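You operate a simulated robot arm through the tools that you are given. There is no shell and no other tool.

You are at the controls of a simulated robot arm. One attempt, no reset.

JOB
Push the dent at the black square out to the mark.
Fine: former switch on; the shoe is over 60 C, hold the green former by its grip; stop at the mark, former on its rest, then switch off. Set down upright: green former. Where these are worked on the way, their far stop is far enough and under half their travel is too little: former switch.

Only the result counts: the job must be done as asked and must still hold three seconds after the hand-in. Knocking over, shifting, dropping, spilling or breaking anything else fails it.

ROBOT AND FRAMES
A 6-joint arm with a three-finger gripper, fixed in place. Base frame: the origin is on the floor under the middle of its stand, x ahead of it, y to its left, z up; the work surface is at about z = 0.879. Units: m, degrees, N and s.
It reaches about 1.213 m from its shoulder. Its first joint turns from -166.0 to 166.0 degrees. Payload 4.89 kg.
Tool frame: the origin (TCP) lies between the finger pads and is the grasp point; the fingertips stand 0.03 m ahead of it; z points along the fingers, y is the line along which they close. The gripper opens to 0.164 m; its body begins 0.125 m behind the TCP.
Orientation is that of the tool frame in the base frame, as a unit quaternion [x, y, z, w]. With the fingers straight down and closing along the base's y, the tool's x points along the base's -x, its y along +y and its z along -z.

CONTROLS
- The arm moves only by the tool play_rows. Its argument "rows" is a list of rows, each a list of 7 numbers: the shift along the base's x, y, z in units of 25 mm (1.0 is 25 mm), then the turn, a rotation vector about the base's x, y, z in units of 4 degrees (1.0 is 4 degrees), then the gripper command, from -1 (shut) to 1 (fully open), values between in proportion. In form: [[x, y, z, rx, ry, rz, grip], ...]. A call has 1 to 20 rows; each row shifts and turns the commanded pose from where the row before left it. A call with a number of a shift or a turn outside -1 to 1 is refused whole. Each row takes 0.2 s and may step no farther than 0.05 m and 8.6 degrees from the row before; otherwise, or with a gripper value out of range, the whole call is refused. Where a pose cannot be reached the arm comes as near as it can. A force on the tool above 40 N (or 10 N above the force at the start of the call, whichever is more), or a blocked arm, ends the call early, and 0.2 s more pass. Each finger travels about 0.108 m/s and halts on what it meets, pressing with about 22 N; the grip force reading is that of the motor and also rises with nothing between the fingers. The clock runs only during rows and for 0.2 s after the last one: add rows that do not move to give the fingers time. It gives the time, the measured TCP pose, the force on the tool (base axes), the opening and the grip force at its end, in the units of the frame above (readings bear some noise), with the torque about the TCP (base axes, N m) and any sound that the robot's microphone picked up.
- Cameras (640 x 400 px; columns grow to the right, rows downward): "scene" is fixed at [0.398, 0.5004, 1.5068]; the picture's right is [-0.68, -0.73, 0.00], its down [-0.52, 0.49, -0.70] and it looks along [0.51, -0.48, -0.71] (base axes); focal length 249 px, centre (320, 200). "wrist" rides on the gripper at [0.076, -0.002, -0.152] in the tool frame; the picture's right is [0.02, 1.00, 0.00], its down [-0.88, 0.02, -0.47] and it looks along [-0.47, 0.01, 0.88] (tool axes); focal length 247 px, centre (320, 200). There is no depth. A picture from a camera that has moved, and an enlarged one, comes with that camera's place and axes in the base frame and with its lens.
- camera(camera): a new picture of that camera. The clock stands still meanwhile.
- move_column(by): moves the trunk up (or, below 0, down) by that many m; the arm rides with it, the base frame stays. It gives what a move gives, with no picture.
- enlarge(camera, box): a new picture of the part [left, top, right, bottom] of that camera's present view, enlarged. The clock stands still meanwhile.
- sign_off(): hands the job in; it is judged then, once.

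Nothing tells you positions but the pictures and the camera data. Unless the task says otherwise, let go and move clear before handing in.

The tools are called after "Emit:" by a JSON object that holds its "method" and its "body". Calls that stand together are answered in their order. play_rows: Moves the arm, as the interface text tells. Its arguments: {"type":"object","properties":{"rows":{"type":"array","items":{"type":"array","items":{"type":"number"}}}},"required":["rows"]} The other tools are called the same way: move_column (by) moves the trunk up or down; camera (camera) takes a picture; enlarge (camera, box) takes an enlarged picture of a part of a camera's view; sign_off () hands the job in.

At the start:

```text
time: 0.0
tcp_pos: [0.6894, 0.1985, 1.2779]
tcp_rot: [-0.001, 1.0, 0.0, 0.0]
wrist_force: [-0.6, -0.4, 0.2]
wrist_torque: [-0.01, 0.0, -0.01]
width: 0.1642
grip_force: 0.0
trunk travel left (down, up): [-0.15, 0.24]
```

scene: 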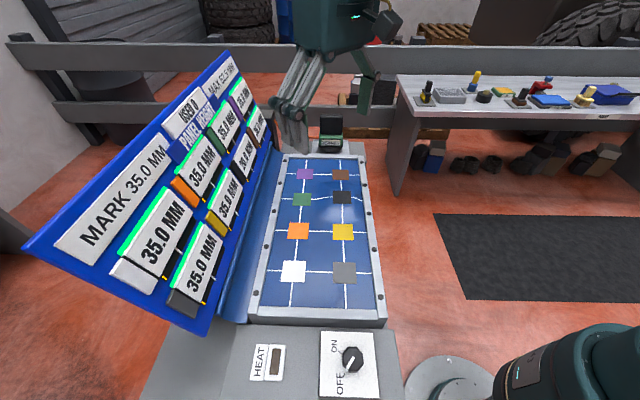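
wrist: 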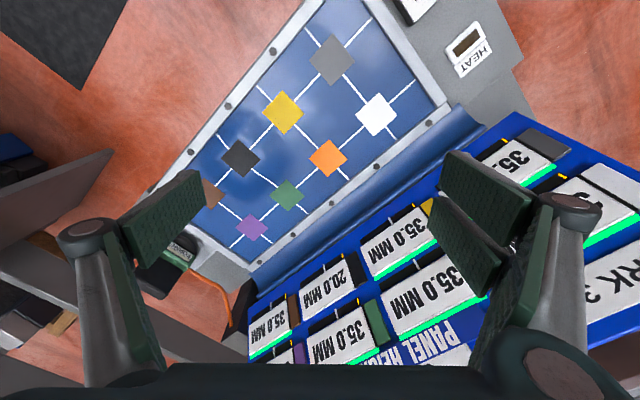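

I see a panel with eight colored squares, a board of gauges, a switch with OFF/ON, a heat display, and a green former on a rest at the far end. I'll take enlarged views before moving.

Emit:
{"method": "enlarge", "body": {"camera": "scene", "box": [220, 320, 420, 400]}}

Emit:
{"method": "enlarge", "body": {"camera": "scene", "box": [260, 90, 400, 210]}}

Emit:
{"method": "enlarge", "body": {"camera": "scene", "box": [20, 50, 280, 330]}}

Emit:
{"method": "enlarge", "body": {"camera": "wrist", "box": [120, 180, 320, 320]}}

Emit:
{"method": "enlarge", "body": {"camera": "scene", "box": [240, 140, 400, 330]}}

```text
3.20 times, centred on (320, 360) of scene
camera zoom: at [0.398, 0.5004, 1.5068], right [-0.68, -0.73, 0.0], down [-0.52, 0.49, -0.7], along [0.51, -0.48, -0.71], focal length 797 px, centre (320, -312)
```

zoom: 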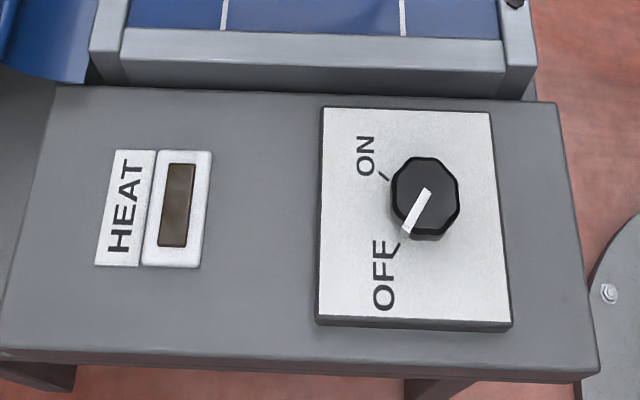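

```text
3.33 times, centred on (330, 150) of scene
camera zoom: at [0.398, 0.5004, 1.5068], right [-0.68, -0.73, 0.0], down [-0.52, 0.49, -0.7], along [0.51, -0.48, -0.71], focal length 830 px, centre (287, 367)
```

zoom: 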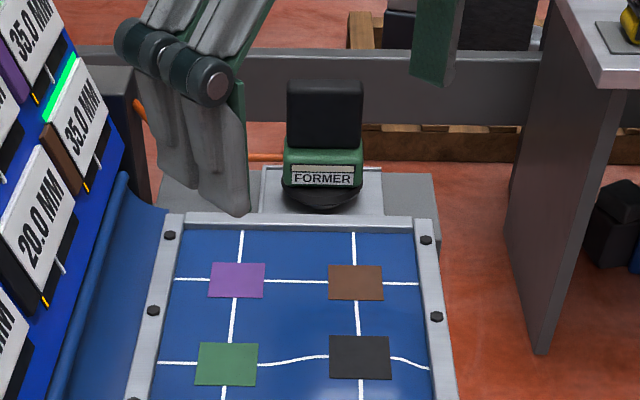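

```text
1.43 times, centred on (150, 190) of scene
camera zoom: at [0.398, 0.5004, 1.5068], right [-0.68, -0.73, 0.0], down [-0.52, 0.49, -0.7], along [0.51, -0.48, -0.71], focal length 356 px, centre (563, 214)
```

zoom: 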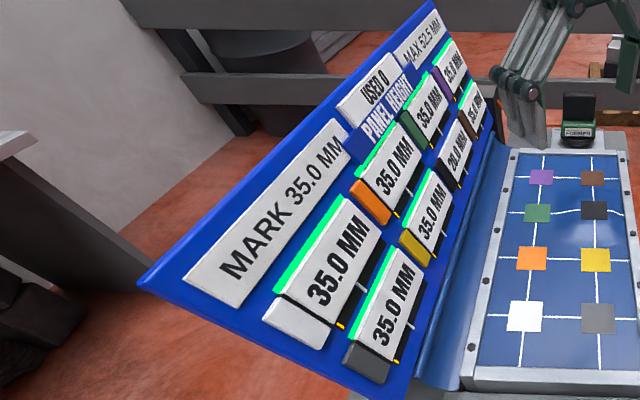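

```text
2.86 times, centred on (220, 250) of wrist
camera zoom: at [0.6122, 0.1956, 1.4313], right [-0.02, 1.0, 0.0], down [0.88, 0.02, 0.47], along [0.47, 0.01, -0.88], focal length 706 px, centre (606, 57)
```

zoom: 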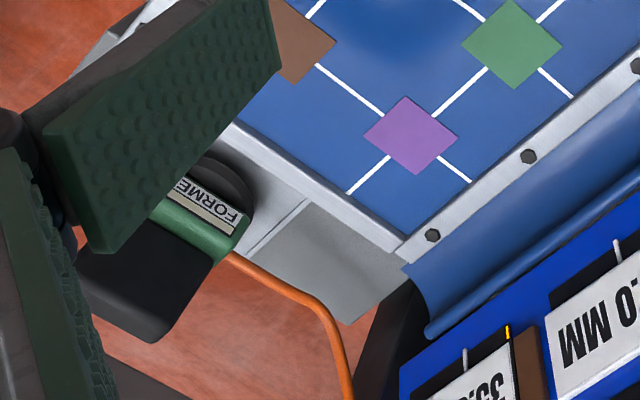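

```text
2.11 times, centred on (320, 235) of scene
camera zoom: at [0.398, 0.5004, 1.5068], right [-0.68, -0.73, 0.0], down [-0.52, 0.49, -0.7], along [0.51, -0.48, -0.71], focal length 524 px, centre (320, 126)
```

zoom: 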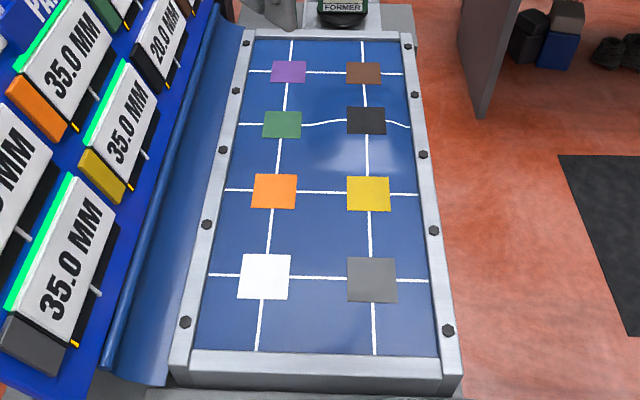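

The panel lies rotated about 45° in the base frame. Black reads 20.0 mm against the 35.0 mm mark, and the knob points at OFF. I'll look closer at the dent, the board labels and the heat window.

Emit:
{"method": "enlarge", "body": {"camera": "scene", "box": [280, 160, 380, 222]}}

Emit:
{"method": "enlarge", "body": {"camera": "wrist", "box": [180, 60, 380, 190]}}

Emit:
{"method": "enlarge", "body": {"camera": "scene", "box": [150, 50, 280, 150]}}

Emit:
{"method": "enlarge", "body": {"camera": "wrist", "box": [240, 240, 440, 365]}}

Emit:
{"method": "enlarge", "body": {"camera": "scene", "box": [310, 105, 370, 160]}}

```text
6.40 times, centred on (330, 191) of scene
camera zoom: at [0.398, 0.5004, 1.5068], right [-0.68, -0.73, 0.0], down [-0.52, 0.49, -0.7], along [0.51, -0.48, -0.71], focal length 1594 px, centre (256, 258)
```

zoom: 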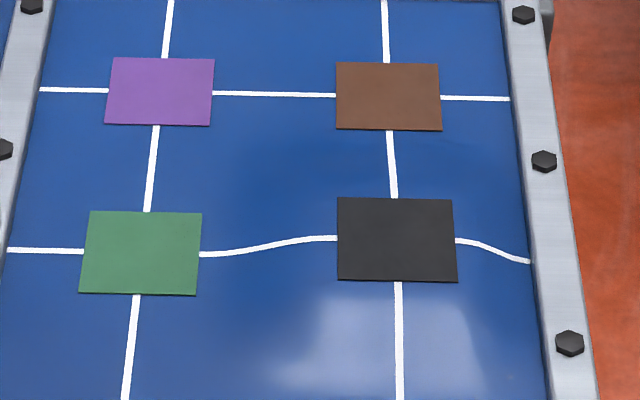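

```text
3.08 times, centred on (280, 125) of wrist
camera zoom: at [0.6122, 0.1956, 1.4313], right [-0.02, 1.0, 0.0], down [0.88, 0.02, 0.47], along [0.47, 0.01, -0.88], focal length 760 px, centre (443, 431)
```

zoom: 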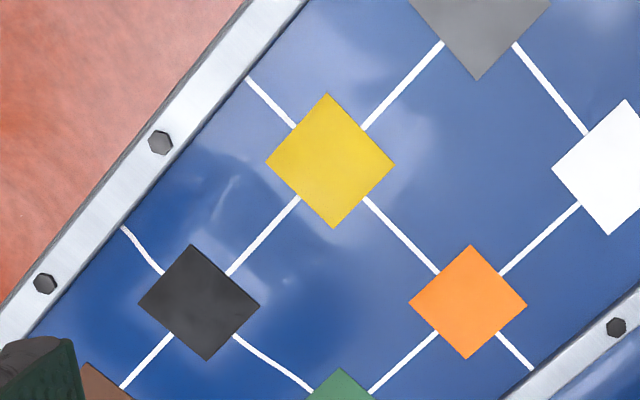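

```text
4.00 times, centred on (215, 100) of scene
camera zoom: at [0.398, 0.5004, 1.5068], right [-0.68, -0.73, 0.0], down [-0.52, 0.49, -0.7], along [0.51, -0.48, -0.71], focal length 997 px, centre (740, 600)
```

zoom: 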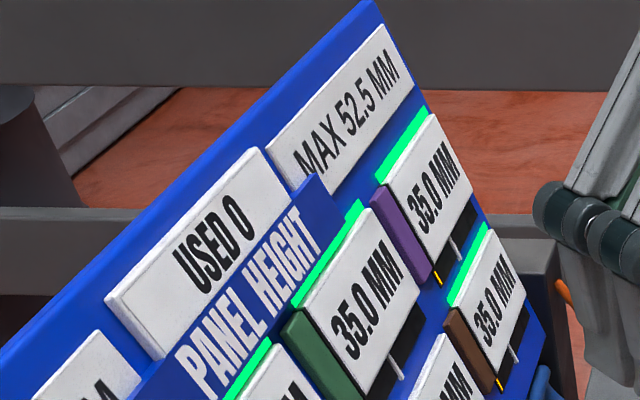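

```text
3.20 times, centred on (340, 302) of wrist
camera zoom: at [0.6122, 0.1956, 1.4313], right [-0.02, 1.0, 0.0], down [0.88, 0.02, 0.47], along [0.47, 0.01, -0.88], focal length 790 px, centre (256, -128)
```

zoom: 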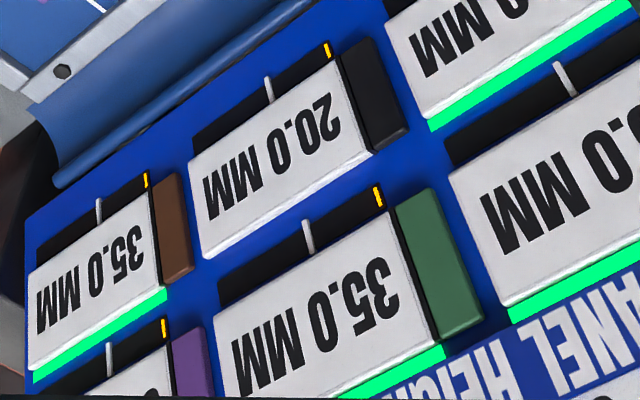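

```text
7.27 times, centred on (340, 132) of scene
camera zoom: at [0.398, 0.5004, 1.5068], right [-0.68, -0.73, 0.0], down [-0.52, 0.49, -0.7], along [0.51, -0.48, -0.71], focal length 1812 px, centre (174, 691)
```

zoom: 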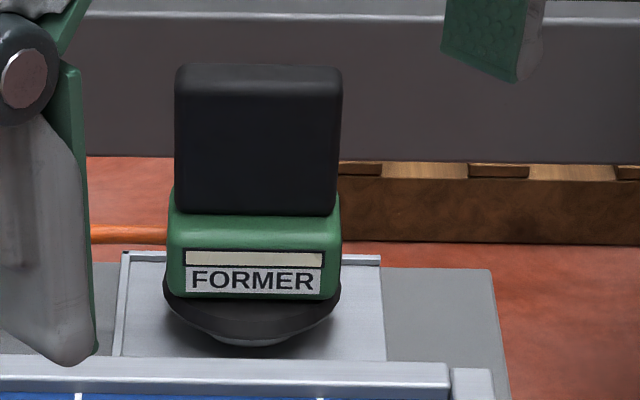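

The white line rises at the black square in both views, so the dent bulges up toward me and needs pushing down. Next I go above the knob to measure it with the wrist camera.

Emit:
{"method": "play_rows", "body": {"rows": [[-0.985, 0.66, -0.5, 0, 0, 0, 1], [-0.985, 0.66, -0.5, 0, 0, 0, 1], [-0.985, 0.66, -0.5, 0, 0, 0, 1], [-0.985, 0.66, -0.5, 0, 0, 0, 0.6], [-0.985, 0.66, -0.5, 0, 0, 0, 0.4], [-0.985, 0.66, -0.5, 0, 0, 0, 0.2], [-0.985, 0.66, -0.5, 0, 0, 0, 0.2], [-0.985, 0.66, -0.5, 0, 0, 0, 0.2], [-0.985, 0.66, -0.5, 0, 0, 0, 0.2], [-0.985, 0.66, -0.5, 0, 0, 0, 0.2]]}}

Emit:
{"method": "camera", "body": {"camera": "wrist"}}

Emit:
{"method": "camera", "body": {"camera": "scene"}}

```text
time: 2.2
tcp_pos: [0.442, 0.3631, 1.1533]
tcp_rot: [0.0, 1.0, 0.0, 0.0]
wrist_force: [0.4, 0.0, -0.5]
wrist_torque: [0.09, 0.08, 0.01]
width: 0.0982
grip_force: 0.0
trunk travel left (down, up): [-0.15, 0.24]
```

```text
taken
camera wrist: at [0.3657, 0.3603, 1.3063], right [-0.02, 1.0, 0.0], down [0.88, 0.02, 0.47], along [0.47, 0.01, -0.88], focal length 247 px, centre (320, 200)
```

wrist: 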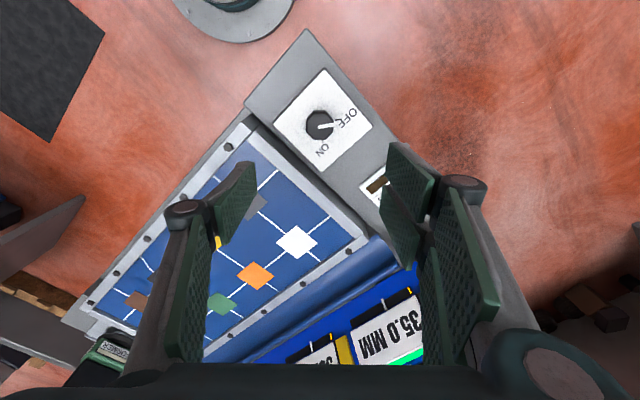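

```text
taken
```

scene: 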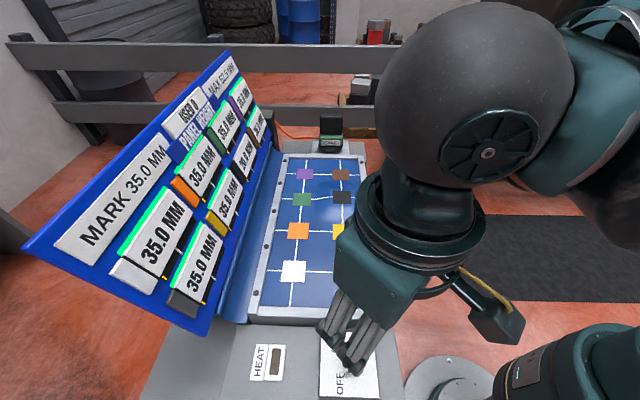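

Emit:
{"method": "enlarge", "body": {"camera": "wrist", "box": [260, 70, 400, 180]}}

```text
3.64 times, centred on (330, 125) of wrist
camera zoom: at [0.3657, 0.3603, 1.3063], right [-0.02, 1.0, 0.0], down [0.88, 0.02, 0.47], along [0.47, 0.01, -0.88], focal length 898 px, centre (284, 473)
```

zoom: 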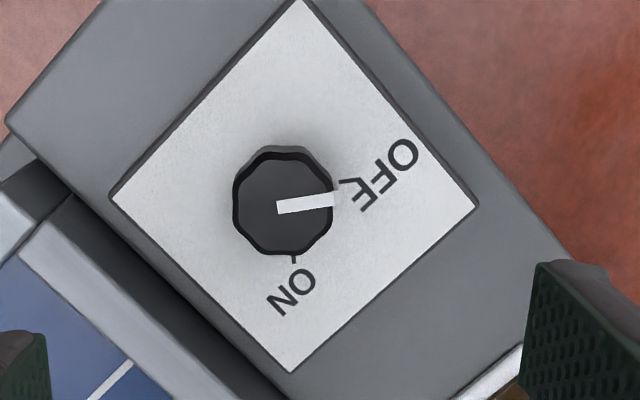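

The knob is at about (0.446, 0.362) with its top near z = 0.911, and its ON tick lies about 90° clockwise. I'll come down above it with a narrower opening and check alignment.

Emit:
{"method": "play_rows", "body": {"rows": [[0.16, -0.04, -0.9, 0, 0, 0, 0], [0, 0, -0.9, 0, 0, 0, 0], [0, 0, -0.9, 0, 0, 0, 0], [0, 0, -0.9, 0, 0, 0, 0], [0, 0, -0.9, 0, 0, 0, 0], [0, 0, -0.9, 0, 0, 0, 0], [0, 0, -0.9, 0, 0, 0, 0]]}}

Emit:
{"method": "camera", "body": {"camera": "wrist"}}

Emit:
{"method": "enlarge", "body": {"camera": "scene", "box": [220, 280, 460, 400]}}

```text
time: 3.8
tcp_pos: [0.4471, 0.3604, 0.9949]
tcp_rot: [0.0, 1.0, 0.0, 0.0]
wrist_force: [-0.3, -0.7, 0.6]
wrist_torque: [0.06, -0.1, 0.03]
width: 0.0824
grip_force: 0.2
trunk travel left (down, up): [-0.15, 0.24]
```

```text
taken
camera wrist: at [0.3699, 0.3589, 1.1483], right [-0.02, 1.0, 0.0], down [0.88, 0.02, 0.47], along [0.47, 0.01, -0.88], focal length 247 px, centre (320, 200)
```

wrist: 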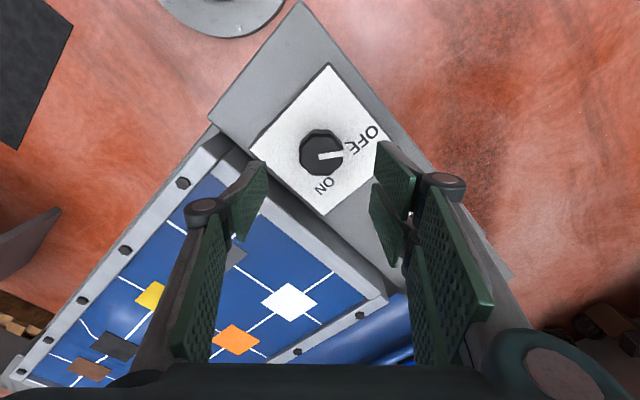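

```text
2.67 times, centred on (340, 340) of scene
camera zoom: at [0.398, 0.5004, 1.5068], right [-0.68, -0.73, 0.0], down [-0.52, 0.49, -0.7], along [0.51, -0.48, -0.71], focal length 664 px, centre (267, -173)
```

zoom: 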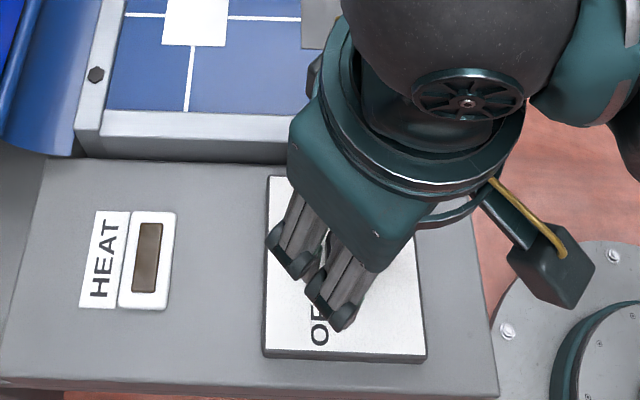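

Emit:
{"method": "enlarge", "body": {"camera": "wrist", "box": [240, 90, 400, 190]}}

```text
4.00 times, centred on (320, 140) of wrist
camera zoom: at [0.3699, 0.3589, 1.1483], right [-0.02, 1.0, 0.0], down [0.88, 0.02, 0.47], along [0.47, 0.01, -0.88], focal length 988 px, centre (320, 440)
```

zoom: 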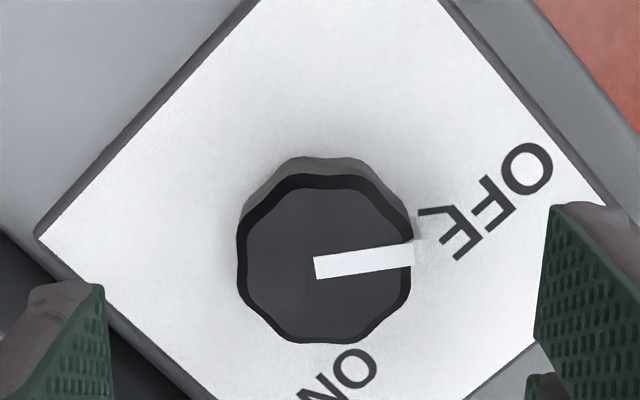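

The knob's centre is (0.446, 0.362), its top about 0.907, and the plate about 0.878. I'll lower until the tips are just above the plate and then close on the knob.

Emit:
{"method": "play_rows", "body": {"rows": [[-0.03, 0.05, -0.75, 0, 0, 0, 0], [0, 0, -0.75, 0, 0, 0, 0], [0, 0, -0.75, 0, 0, 0, 0], [0, 0, -0.7, 0, 0, 0, 0], [0, 0, 0, 0, 0, 0, 0]]}}

Emit:
{"method": "enlarge", "body": {"camera": "wrist", "box": [200, 80, 440, 240]}}

Emit:
{"method": "enlarge", "body": {"camera": "scene", "box": [260, 300, 440, 400]}}

```text
time: 5.0
tcp_pos: [0.4461, 0.3645, 0.923]
tcp_rot: [0.001, 1.0, 0.001, 0.0]
wrist_force: [0.3, -0.4, 0.2]
wrist_torque: [-0.01, 0.06, -0.02]
width: 0.0825
grip_force: 0.0
trunk travel left (down, up): [-0.15, 0.24]
```

```text
2.50 times, centred on (320, 160) of wrist
camera zoom: at [0.369, 0.3611, 1.0742], right [-0.02, 1.0, 0.0], down [0.88, 0.02, 0.47], along [0.47, 0.01, -0.88], focal length 617 px, centre (320, 300)
```

zoom: 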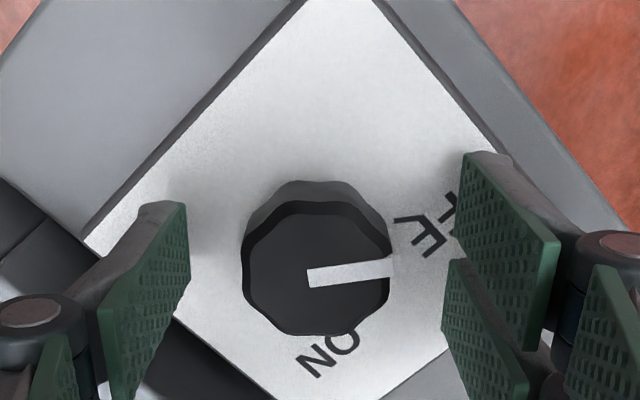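

```text
3.56 times, centred on (350, 350) of scene
camera zoom: at [0.398, 0.5004, 1.5068], right [-0.68, -0.73, 0.0], down [-0.52, 0.49, -0.7], along [0.51, -0.48, -0.71], focal length 886 px, centre (213, -333)
```

zoom: 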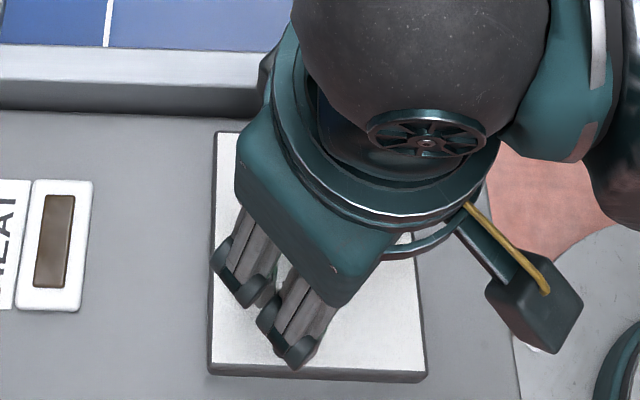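

Tips are clear of the plate and the knob sits about 3 mm toward -y of the grasp point. I'll correct that, go slightly lower and close.

Emit:
{"method": "play_rows", "body": {"rows": [[0.04, -0.11, -0.15, 0, 0, 0, 0], [0, 0, 0, 0, 0, 0, -0.3], [0, 0, 0, 0, 0, 0, -0.6], [0, 0, 0, 0, 0, 0, -1], [0, 0, 0, 0, 0, 0, -1], [0, 0, 0, 0, 0, 0, -1]]}}

Emit:
{"method": "enlarge", "body": {"camera": "wrist", "box": [200, 80, 440, 240]}}

```text
time: 6.4
tcp_pos: [0.448, 0.3631, 0.9179]
tcp_rot: [-0.001, 1.0, 0.0, 0.001]
wrist_force: [-1.1, 37.9, 8.0]
wrist_torque: [1.45, 0.37, 0.04]
width: 0.0437
grip_force: 45.1
trunk travel left (down, up): [-0.15, 0.24]
```

```text
2.50 times, centred on (320, 160) of wrist
camera zoom: at [0.3699, 0.3599, 1.0705], right [-0.02, 1.0, 0.0], down [0.88, 0.02, 0.47], along [0.47, 0.01, -0.88], focal length 617 px, centre (320, 300)
```

zoom: 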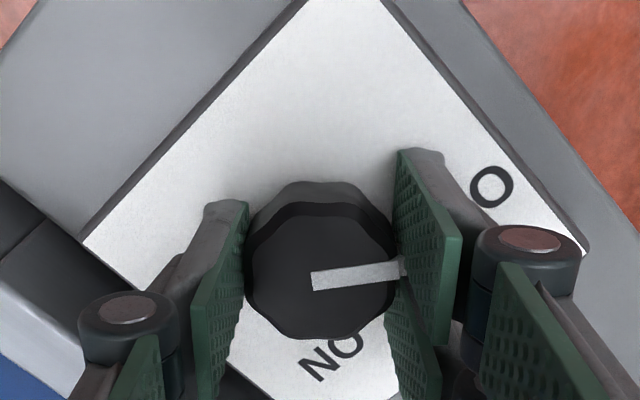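

The grip is off-centre, with 38 N pushing the tool toward +y, so I'll shift the tool a little in +y to relieve it.

Emit:
{"method": "play_rows", "body": {"rows": [[0, 0.06, 0, 0, 0, 0, -1], [0, 0, 0, 0, 0, 0, -1]]}}

```text
time: 7.0
tcp_pos: [0.4469, 0.3628, 0.9173]
tcp_rot: [0.0, 1.0, -0.001, -0.001]
wrist_force: [-3.3, 26.1, -2.0]
wrist_torque: [0.76, -0.16, 0.03]
width: 0.0438
grip_force: 44.8
trunk travel left (down, up): [-0.15, 0.24]
```

Emit:
{"method": "play_rows", "body": {"rows": [[0, 0.06, 0, 0, 0, 0, -1], [0, 0.06, 0, 0, 0, 0, -1], [0, 0, 0, 0, 0, 0, -1]]}}

```text
time: 7.8
tcp_pos: [0.4468, 0.362, 0.9174]
tcp_rot: [0.0, 1.0, -0.001, 0.001]
wrist_force: [-6.8, -26.1, -29.7]
wrist_torque: [-0.61, -0.17, -0.02]
width: 0.0439
grip_force: 45.3
trunk travel left (down, up): [-0.15, 0.24]
```

Emit:
{"method": "play_rows", "body": {"rows": [[0, -0.06, 0, 0, 0, 0, -1], [0, 0, 0, 0, 0, 0, -1]]}}

```text
time: 8.4
tcp_pos: [0.4466, 0.362, 0.9175]
tcp_rot: [0.001, 1.0, -0.001, 0.0]
wrist_force: [1.3, -2.3, -22.8]
wrist_torque: [0.36, -0.12, 0.03]
width: 0.044
grip_force: 45.4
trunk travel left (down, up): [-0.15, 0.24]
stopped in row 2: the force on the tool passed its limit at 51 N (the readings are from after the stop); the commanded pose is now the measured one
```

Emit:
{"method": "play_rows", "body": {"rows": [[0, 0, 0, 0, 0, 0, -1], [0, 0, 0, 0, 0, 0, -1]]}}

```text
time: 9.0
tcp_pos: [0.4473, 0.3615, 0.9171]
tcp_rot: [0.0, 1.0, -0.001, 0.0]
wrist_force: [1.0, -5.9, -24.4]
wrist_torque: [0.1, -0.58, -0.01]
width: 0.0437
grip_force: 44.6
trunk travel left (down, up): [-0.15, 0.24]
```

Forces are acceptable now, so I'll start turning clockwise (seen from above) in a short batch.

Emit:
{"method": "play_rows", "body": {"rows": [[0, 0, -0.05, 0, 0, -0.5, -1], [0, 0, 0, 0, 0, -1, -1], [0, 0, 0, 0, 0, -1, -1], [0, 0, 0, 0, 0, -1, -1], [0, 0, 0, 0, 0, -1, -1]]}}

Emit:
{"method": "enlarge", "body": {"camera": "wrist", "box": [200, 80, 440, 240]}}

```text
time: 10.2
tcp_pos: [0.4468, 0.363, 0.9174]
tcp_rot: [0.157, 0.988, 0.0, 0.0]
wrist_force: [7.3, -3.2, 30.0]
wrist_torque: [-0.04, -0.32, -0.03]
width: 0.0442
grip_force: 44.9
trunk travel left (down, up): [-0.15, 0.24]
```

```text
2.50 times, centred on (320, 160) of wrist
camera zoom: at [0.3733, 0.3839, 1.0706], right [0.29, 0.96, 0.0], down [0.84, -0.25, 0.47], along [0.45, -0.14, -0.88], focal length 617 px, centre (320, 300)
```

zoom: 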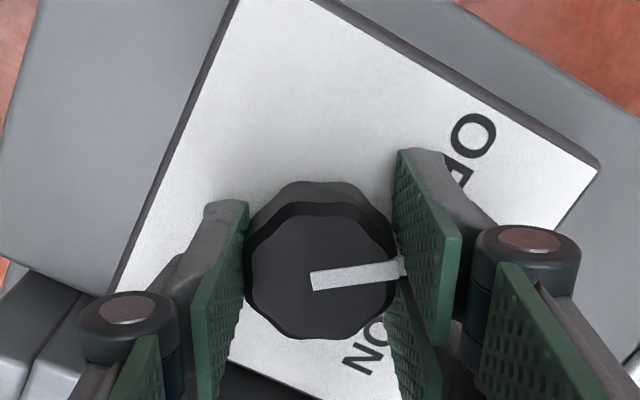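

The knob follows the hand. I'll carry on turning, easing up half a millimetre in z.

Emit:
{"method": "play_rows", "body": {"rows": [[0, 0, 0.025, 0, 0, -1, -1], [0, 0, 0, 0, 0, -1, -1], [0, 0, 0, 0, 0, -1, -1], [0, 0, 0, 0, 0, -1, -1], [0, 0, 0, 0, 0, -1, -1], [0, 0, 0, 0, 0, -1, -1], [0, 0, 0, 0, 0, -1, -1], [0, 0, 0, 0, 0, -1, -1]]}}

Emit:
{"method": "camera", "body": {"camera": "wrist"}}

Emit:
{"method": "camera", "body": {"camera": "scene"}}

```text
time: 12.0
tcp_pos: [0.4466, 0.3623, 0.9174]
tcp_rot: [0.423, 0.906, 0.0, 0.0]
wrist_force: [22.1, 2.5, 26.8]
wrist_torque: [0.11, -0.92, 0.01]
width: 0.044
grip_force: 45.2
trunk travel left (down, up): [-0.15, 0.24]
```

```text
taken
camera wrist: at [0.3962, 0.4194, 1.0706], right [0.75, 0.66, 0.0], down [0.58, -0.66, 0.47], along [0.31, -0.36, -0.88], focal length 247 px, centre (320, 200)
```

wrist: 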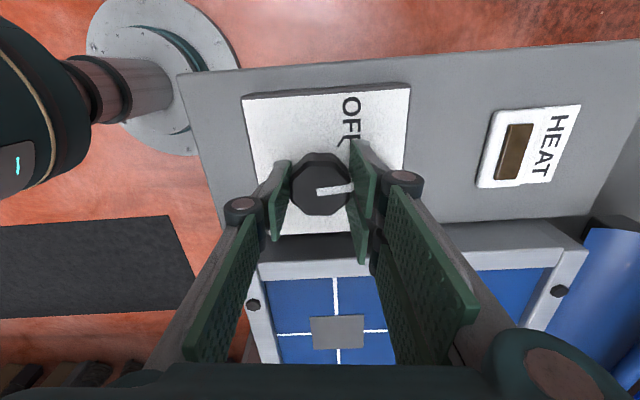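

```text
taken
```

scene: 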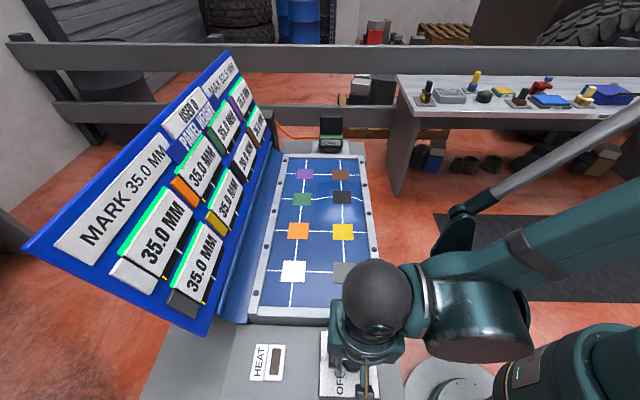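

Emit:
{"method": "play_rows", "body": {"rows": [[0.04, 0, 0.015, 0, 0, -1, -1], [0.02, 0, 0, 0, 0, -1, -1], [0, 0, 0, 0, 0, -1, -1], [0, 0, 0, 0, 0, -1, -1], [0, 0, 0, 0, 0, -1, -1]]}}

```text
time: 13.2
tcp_pos: [0.4469, 0.363, 0.9174]
tcp_rot: [0.574, 0.819, -0.001, -0.001]
wrist_force: [-14.2, -0.5, -13.6]
wrist_torque: [0.6, 0.75, 0.02]
width: 0.0439
grip_force: 44.9
trunk travel left (down, up): [-0.15, 0.24]
```

Emit:
{"method": "play_rows", "body": {"rows": [[-0.03, 0, -0.01, 0, 0, -1, -1], [0, 0, 0, 0, 0, -1, -1], [0, 0, 0, 0, 0, -1, -1], [0, 0, 0, 0, 0, -1, -1], [0, 0, 0, 0, 0, -1, -1]]}}

Emit:
{"method": "camera", "body": {"camera": "wrist"}}

Emit:
{"method": "enlarge", "body": {"camera": "scene", "box": [220, 300, 420, 400]}}

```text
time: 14.4
tcp_pos: [0.4467, 0.3617, 0.9174]
tcp_rot: [0.707, 0.707, -0.001, 0.0]
wrist_force: [-9.7, -7.0, -12.5]
wrist_torque: [-0.27, 0.18, 0.04]
width: 0.044
grip_force: 45.2
trunk travel left (down, up): [-0.15, 0.24]
```

```text
taken
camera wrist: at [0.4453, 0.4384, 1.0705], right [1.0, 0.02, 0.0], down [0.02, -0.88, 0.47], along [0.01, -0.47, -0.88], focal length 247 px, centre (320, 200)
```

wrist: 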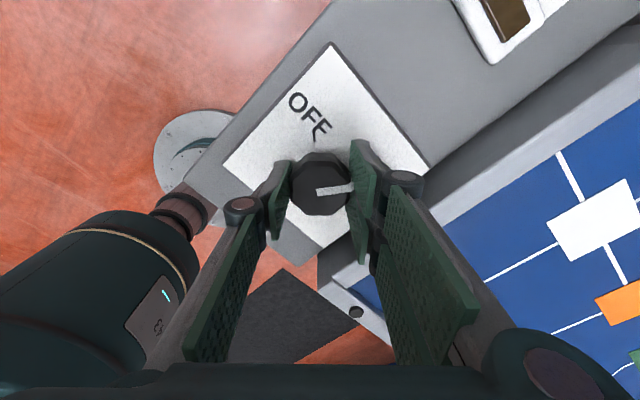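

```text
3.20 times, centred on (320, 350) of scene
camera zoom: at [0.398, 0.5004, 1.5068], right [-0.68, -0.73, 0.0], down [-0.52, 0.49, -0.7], along [0.51, -0.48, -0.71], focal length 797 px, centre (320, -280)
```

zoom: 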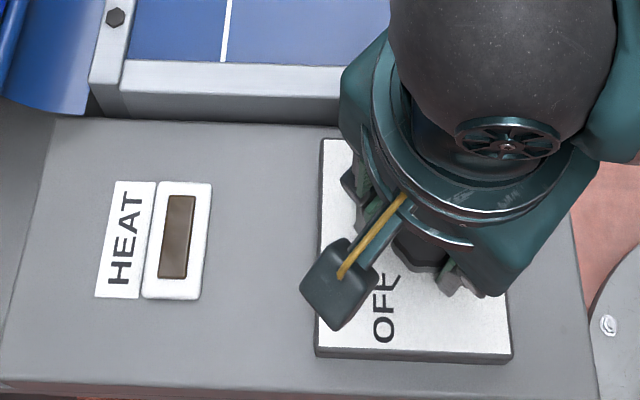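

The knob has turned 90°. I'll add a few more degrees to reach its stop.

Emit:
{"method": "play_rows", "body": {"rows": [[0, 0, 0, 0, 0, -1, -1], [0, 0, 0, 0, 0, -0.5, -1], [0, 0, 0, 0, 0, 0, -1]]}}

Emit:
{"method": "enlarge", "body": {"camera": "wrist", "box": [240, 100, 440, 240]}}

```text
time: 15.2
tcp_pos: [0.447, 0.3638, 0.918]
tcp_rot: [0.743, 0.67, 0.0, 0.0]
wrist_force: [-9.1, -1.6, -11.9]
wrist_torque: [-0.14, -0.18, 1.44]
width: 0.0443
grip_force: 45.0
trunk travel left (down, up): [-0.15, 0.24]
```

```text
2.86 times, centred on (340, 170) of wrist
camera zoom: at [0.4533, 0.4385, 1.0705], right [1.0, -0.08, 0.0], down [-0.07, -0.88, 0.47], along [-0.04, -0.47, -0.88], focal length 706 px, centre (263, 286)
```

zoom: 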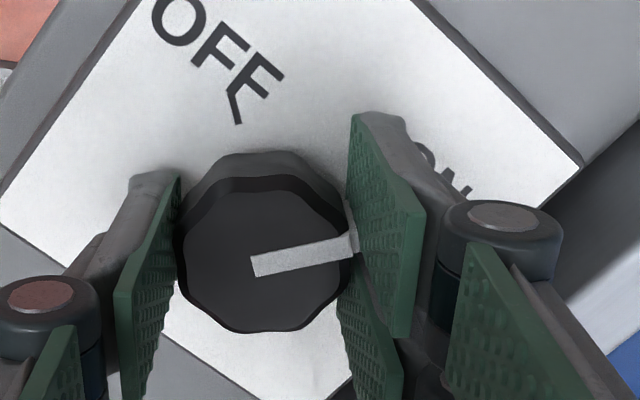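

A torque of 1.4 N m shows the knob is at its ON stop. I'll release straight out and lift, then check the heat window.

Emit:
{"method": "play_rows", "body": {"rows": [[0, 0, 0, 0, 0, 0, -0.2], [0, 0, 0, 0, 0, 0, 0], [0, 0, 0, 0, 0, 0, 0], [0, 0, 0.8, 0, 0, 0, 0], [0, 0, 1, 0, 0, 0, 0], [0, 0, 1, 0, 0, 0, 0], [0, 0, 1, 0, 0, 0, 0], [0, 0, 1, 0, 0, 0, 0], [0, 0, 1, 0, 0, 0, 0]]}}

Emit:
{"method": "camera", "body": {"camera": "wrist"}}

Emit:
{"method": "enlarge", "body": {"camera": "scene", "box": [220, 300, 420, 400]}}

```text
time: 17.2
tcp_pos: [0.447, 0.3625, 1.0627]
tcp_rot: [0.743, 0.669, -0.001, -0.001]
wrist_force: [0.5, 0.7, 0.0]
wrist_torque: [-0.09, 0.12, 0.04]
width: 0.082
grip_force: 0.1
trunk travel left (down, up): [-0.15, 0.24]
```

```text
taken
camera wrist: at [0.453, 0.4388, 1.2154], right [1.0, -0.08, 0.0], down [-0.07, -0.88, 0.47], along [-0.04, -0.47, -0.88], focal length 247 px, centre (320, 200)
```

wrist: 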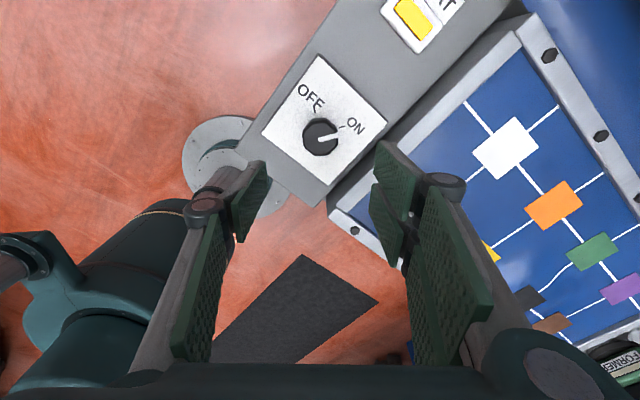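

```text
3.20 times, centred on (320, 350) of scene
camera zoom: at [0.398, 0.5004, 1.5068], right [-0.68, -0.73, 0.0], down [-0.52, 0.49, -0.7], along [0.51, -0.48, -0.71], focal length 797 px, centre (320, -280)
```

zoom: 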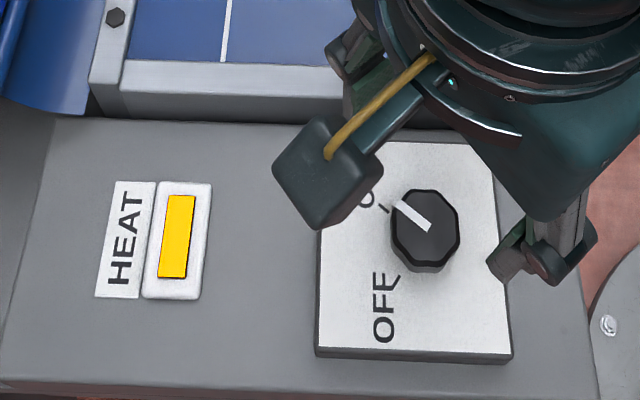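

The HEAT window now glows yellow and the pointer is on ON. Next I raise the hand, turn it to align with the panel, and go look at the former.

Emit:
{"method": "play_rows", "body": {"rows": [[0, 0, 1, 0, 0, 1, 0.4], [0, 0, 1, 0, 0, 1, 0.6], [0.5, -0.5, 1, 0, 0, 1, 0.8], [1, -0.97, 0.5, 0, 0, 1, 1], [1, -0.97, 0.5, 0, 0, 1, 1], [1, -0.97, 0.5, 0, 0, 1, 1], [1, -0.97, 0.5, 0, 0, 1, 1], [1, -0.97, 0.5, 0, 0, 1, 1], [1, -0.97, 0.5, 0, 0, 1, 1], [1, -0.97, 0.5, 0, 0, 1, 1], [1, -0.97, 0.5, 0, 0, 1, 1], [1, -0.97, 0.5, 0, 0, 1, 1], [1, -0.97, 0, 0, 0, 1, 1], [1, -0.97, 0, 0, 0, 0.25, 1], [1, -0.97, 0, 0, 0, 0, 1], [1, -0.97, 0, 0, 0, 0, 1], [1, -0.97, 0, 0, 0, 0, 1], [1, -0.97, 0, 0, 0, 0, 1], [1, -0.97, 0, 0, 0, 0, 1], [1, -0.97, 0, 0, 0, 0, 1]]}}

Emit:
{"method": "camera", "body": {"camera": "wrist"}}

Emit:
{"method": "camera", "body": {"camera": "scene"}}

```text
time: 21.4
tcp_pos: [0.8847, -0.0595, 1.2521]
tcp_rot: [0.367, 0.93, 0.0, -0.001]
wrist_force: [-0.1, 0.1, 0.6]
wrist_torque: [-0.12, -0.17, 0.05]
width: 0.1641
grip_force: 0.0
trunk travel left (down, up): [-0.15, 0.24]
```

```text
taken
camera wrist: at [0.8264, -0.0095, 1.4041], right [0.67, 0.75, 0.0], down [0.66, -0.59, 0.47], along [0.35, -0.32, -0.88], focal length 247 px, centre (320, 200)
```

wrist: 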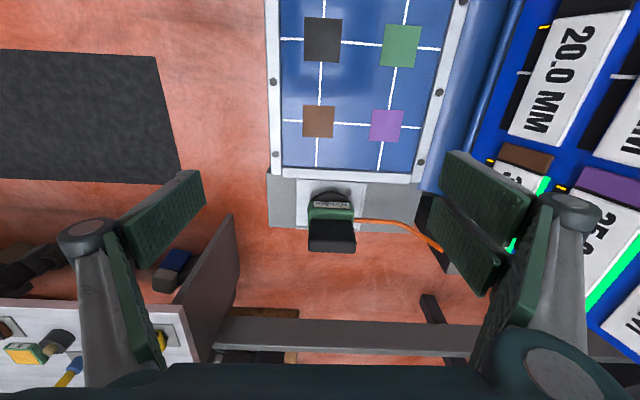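

```text
taken
```

scene: 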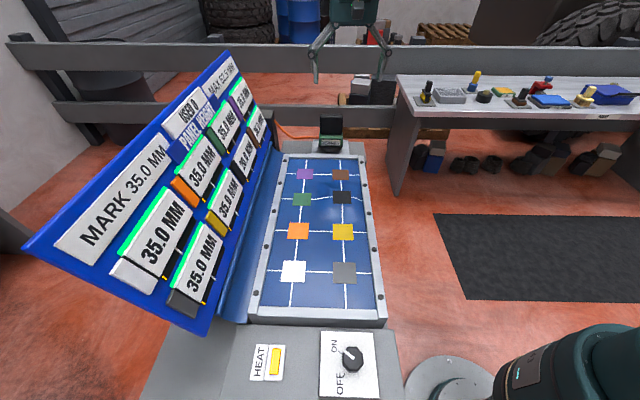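

Emit:
{"method": "enlarge", "body": {"camera": "wrist", "box": [260, 160, 400, 270]}}

Emit:
{"method": "enlarge", "body": {"camera": "wrist", "box": [260, 0, 460, 180]}}

Emit:
{"method": "enlarge", "body": {"camera": "scene", "box": [300, 105, 370, 160]}}

Emit:
{"method": "enlarge", "body": {"camera": "scene", "box": [235, 335, 305, 390]}}

```text
3.64 times, centred on (330, 215) of wrist
camera zoom: at [0.8264, -0.0095, 1.4041], right [0.67, 0.75, 0.0], down [0.66, -0.59, 0.47], along [0.35, -0.32, -0.88], focal length 898 px, centre (284, 146)
```

zoom: 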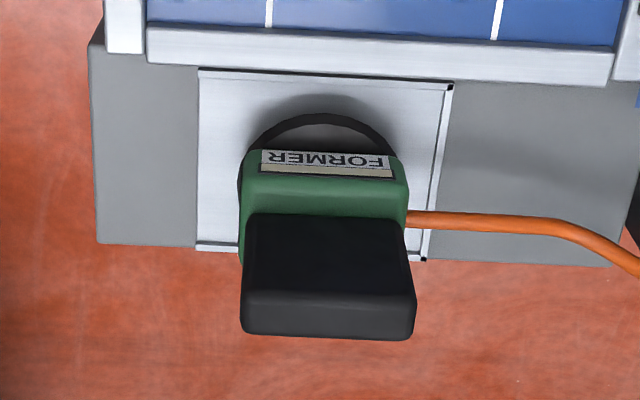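

```text
2.22 times, centred on (360, 90) of wrist
camera zoom: at [0.8264, -0.0095, 1.4041], right [0.67, 0.75, 0.0], down [0.66, -0.59, 0.47], along [0.35, -0.32, -0.88], focal length 549 px, centre (231, 444)
```

zoom: 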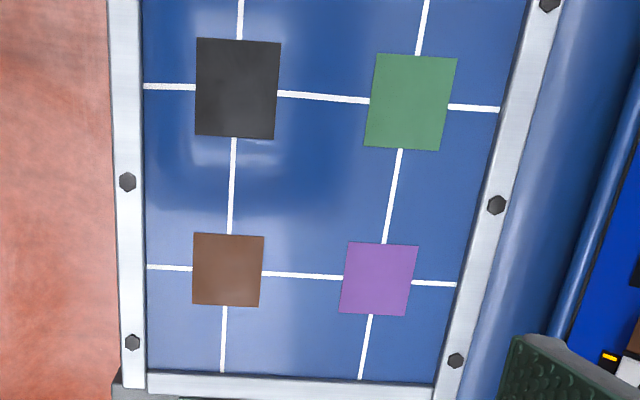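

```text
7.27 times, centred on (335, 132) of scene
camera zoom: at [0.398, 0.5004, 1.5068], right [-0.68, -0.73, 0.0], down [-0.52, 0.49, -0.7], along [0.51, -0.48, -0.71], focal length 1812 px, centre (211, 691)
```

zoom: 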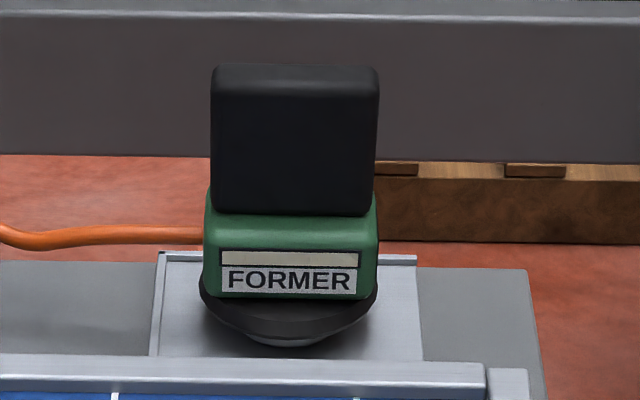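

```text
7.27 times, centred on (270, 362) of scene
camera zoom: at [0.398, 0.5004, 1.5068], right [-0.68, -0.73, 0.0], down [-0.52, 0.49, -0.7], along [0.51, -0.48, -0.71], focal length 1812 px, centre (684, -982)
```

zoom: 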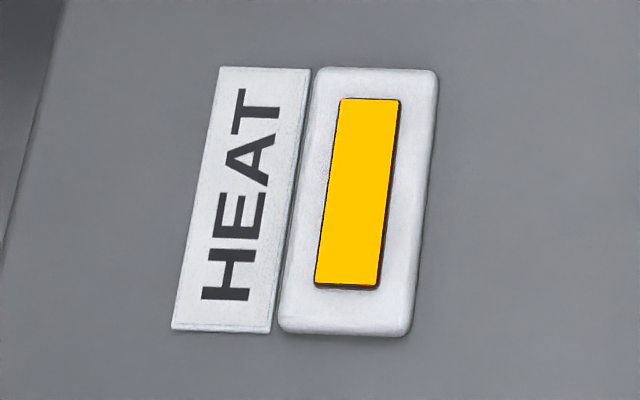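

The black square sits about 15 mm proud, at roughly (0.797, 0.024, 0.894) against 0.878 for its neighbours. The former's grip is a slab about 33 mm thick, centred near (1.074, -0.199), spanning z 0.94 to 1.016, and aligned with the panel at -45°. I'll turn the hand to close across the thickness and move above it.

Emit:
{"method": "play_rows", "body": {"rows": [[0.378, -0.278, -0.16, 0, 0, 1, 1], [0.378, -0.278, -0.16, 0, 0, 1, 1], [0.378, -0.278, -0.16, 0, 0, 1, 1], [0.378, -0.278, -0.16, 0, 0, 1, 1], [0.378, -0.278, -0.16, 0, 0, 1, 0.9], [0.378, -0.278, -0.16, 0, 0, 1, 0.8], [0.378, -0.278, -0.16, 0, 0, 1, 0.7], [0.378, -0.278, -0.16, 0, 0, 1, 0.6], [0.378, -0.278, -0.16, 0, 0, 1, 0.5], [0.378, -0.278, -0.16, 0, 0, 1, 0.4], [0.378, -0.278, -0.16, 0, 0, 1, 0.3], [0.378, -0.278, -0.16, 0, 0, 1, 0.22], [0.378, -0.278, -0.16, 0, 0, 1, 0.22], [0.378, -0.278, -0.16, 0, 0, 1, 0.22], [0.378, -0.278, -0.16, 0, 0, 1, 0.22], [0.378, -0.278, -0.16, 0, 0, 1, 0.22], [0.378, -0.278, -0.16, 0, 0, 1, 0.22], [0.378, -0.278, -0.16, 0, 0, 1, 0.22], [0.378, -0.278, -0.16, 0, 0, 1, 0.22], [0.378, -0.278, -0.16, 0, 0, 1, 0.22]]}}

Emit:
{"method": "play_rows", "body": {"rows": [[0, 0, 0, 0, 0, 1, 0.22], [0, 0, 0, 0, 0, 1, 0.22], [0, 0, 0, 0, 0, 0, 0.22]]}}

Emit:
{"method": "camera", "body": {"camera": "wrist"}}

Emit:
{"method": "camera", "body": {"camera": "scene"}}

```text
time: 25.6
tcp_pos: [1.0731, -0.2014, 1.1713]
tcp_rot: [-0.318, 0.948, -0.001, 0.001]
wrist_force: [-0.4, 0.7, 0.3]
wrist_torque: [-0.04, -0.05, 0.02]
width: 0.1001
grip_force: 0.1
trunk travel left (down, up): [-0.15, 0.24]
```

```text
time: 26.4
tcp_pos: [1.0708, -0.2012, 1.1704]
tcp_rot: [-0.384, 0.923, 0.0, 0.0]
wrist_force: [1.1, -0.3, 0.8]
wrist_torque: [0.01, -0.02, 0.04]
width: 0.0997
grip_force: 0.0
trunk travel left (down, up): [-0.15, 0.24]
```

```text
taken
camera wrist: at [1.0198, -0.2572, 1.3237], right [-0.72, 0.69, 0.0], down [0.61, 0.64, 0.47], along [0.33, 0.34, -0.88], focal length 247 px, centre (320, 200)
```

wrist: 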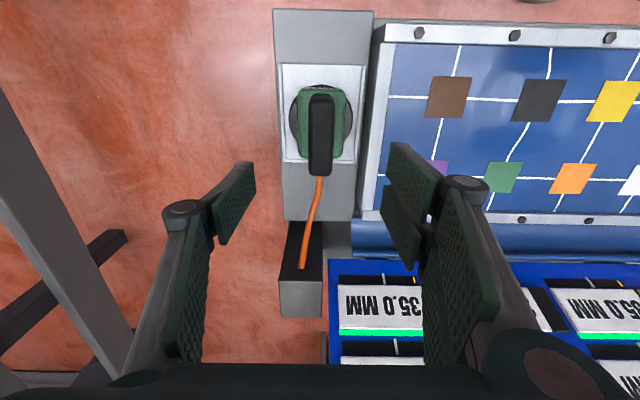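

```text
taken
```

scene: 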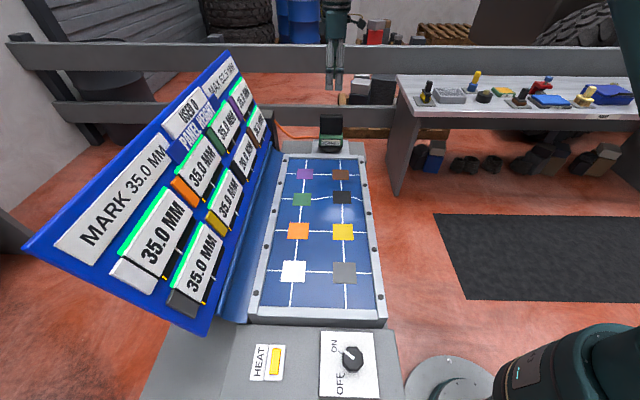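

Emit:
{"method": "enlarge", "body": {"camera": "wrist", "box": [260, 60, 400, 200]}}

Emit:
{"method": "enlarge", "body": {"camera": "scene", "box": [290, 40, 380, 160]}}

```text
2.86 times, centred on (330, 130) of wrist
camera zoom: at [1.0198, -0.2572, 1.3237], right [-0.72, 0.69, 0.0], down [0.61, 0.64, 0.47], along [0.33, 0.34, -0.88], focal length 706 px, centre (291, 400)
```

zoom: 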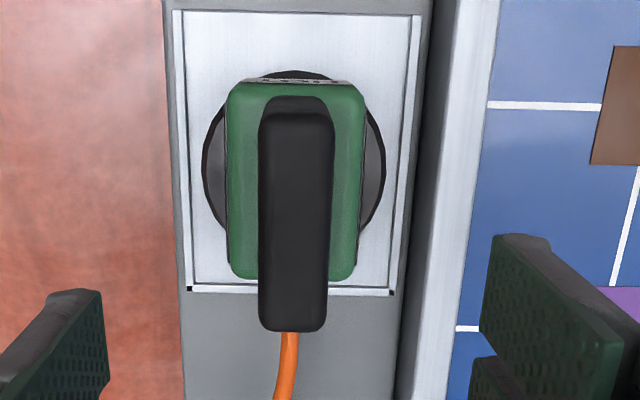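

```text
3.33 times, centred on (335, 100) of scene
camera zoom: at [0.398, 0.5004, 1.5068], right [-0.68, -0.73, 0.0], down [-0.52, 0.49, -0.7], along [0.51, -0.48, -0.71], focal length 830 px, centre (270, 533)
```

zoom: 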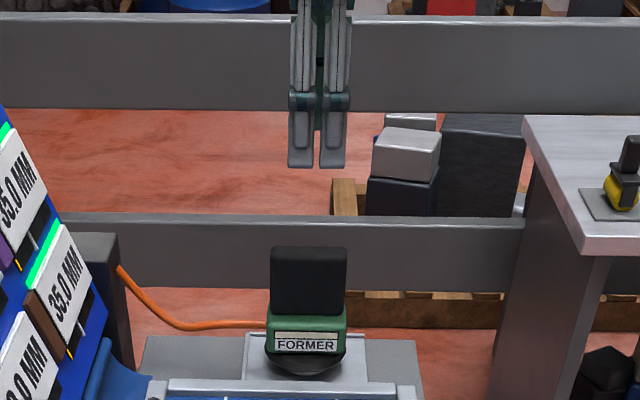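

The hand is aligned within a few mm over the grip. I'll correct that and descend in two stages.

Emit:
{"method": "play_rows", "body": {"rows": [[0.04, 0.11, -0.9, 0, 0, 0, 0.22], [0, 0, -0.9, 0, 0, 0, 0.22], [0, 0, -0.9, 0, 0, 0, 0.22], [0, 0, -0.9, 0, 0, 0, 0.22], [0, 0, -0.8, 0, 0, 0, 0.22], [0, 0, 0, 0, 0, 0, 0.22]]}}

Emit:
{"method": "camera", "body": {"camera": "wrist"}}

Emit:
{"method": "enlarge", "body": {"camera": "scene", "box": [290, 40, 380, 160]}}

```text
time: 27.8
tcp_pos: [1.0743, -0.1992, 1.0599]
tcp_rot: [-0.383, 0.924, 0.0, -0.001]
wrist_force: [0.7, -0.4, -1.0]
wrist_torque: [-0.03, 0.0, -0.05]
width: 0.0999
grip_force: 0.0
trunk travel left (down, up): [-0.15, 0.24]
```

```text
taken
camera wrist: at [1.0208, -0.2552, 1.2126], right [-0.72, 0.69, 0.0], down [0.61, 0.64, 0.47], along [0.33, 0.34, -0.88], focal length 247 px, centre (320, 200)
```

wrist: 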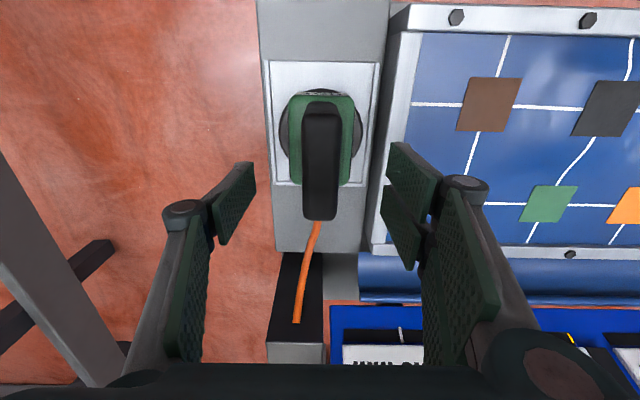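

```text
3.33 times, centred on (335, 100) of scene
camera zoom: at [0.398, 0.5004, 1.5068], right [-0.68, -0.73, 0.0], down [-0.52, 0.49, -0.7], along [0.51, -0.48, -0.71], focal length 830 px, centre (270, 533)
```

zoom: 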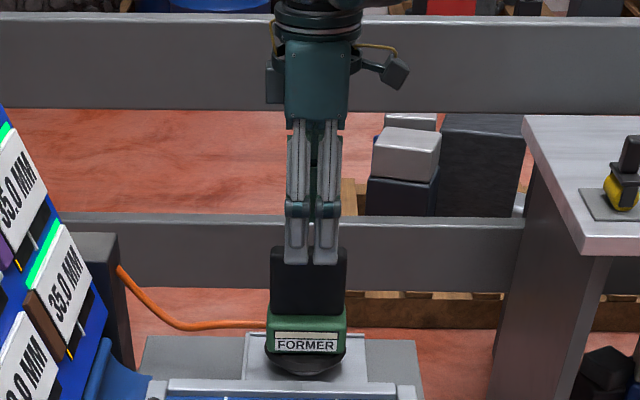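

Emit:
{"method": "play_rows", "body": {"rows": [[0, 0, -0.8, 0, 0, 0, 0.1], [0, 0, -0.8, 0, 0, 0, 0.0], [0, 0, -0.8, 0, 0, 0, 0.0], [0, 0, -0.6, 0, 0, 0, 0.0], [0, 0, 0, 0, 0, 0, 0.0]]}}

Emit:
{"method": "camera", "body": {"camera": "wrist"}}

Emit:
{"method": "enlarge", "body": {"camera": "scene", "box": [290, 40, 380, 160]}}

```text
time: 29.0
tcp_pos: [1.0729, -0.1982, 0.9837]
tcp_rot: [-0.383, 0.924, 0.0, -0.001]
wrist_force: [0.0, -0.5, 0.1]
wrist_torque: [0.0, 0.0, 0.03]
width: 0.082
grip_force: 0.1
trunk travel left (down, up): [-0.15, 0.24]
```

```text
taken
camera wrist: at [1.0204, -0.2545, 1.1375], right [-0.72, 0.69, 0.0], down [0.61, 0.64, 0.47], along [0.33, 0.34, -0.88], focal length 247 px, centre (320, 200)
```

wrist: 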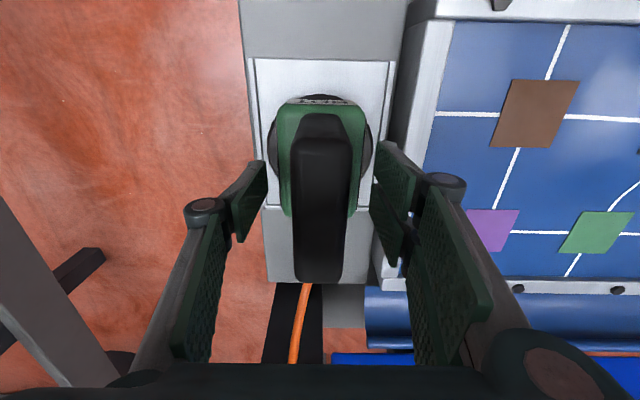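

```text
3.33 times, centred on (335, 100) of scene
camera zoom: at [0.398, 0.5004, 1.5068], right [-0.68, -0.73, 0.0], down [-0.52, 0.49, -0.7], along [0.51, -0.48, -0.71], focal length 830 px, centre (270, 533)
```

zoom: 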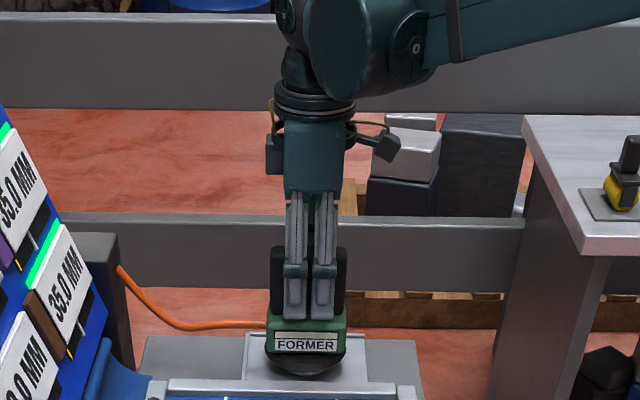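

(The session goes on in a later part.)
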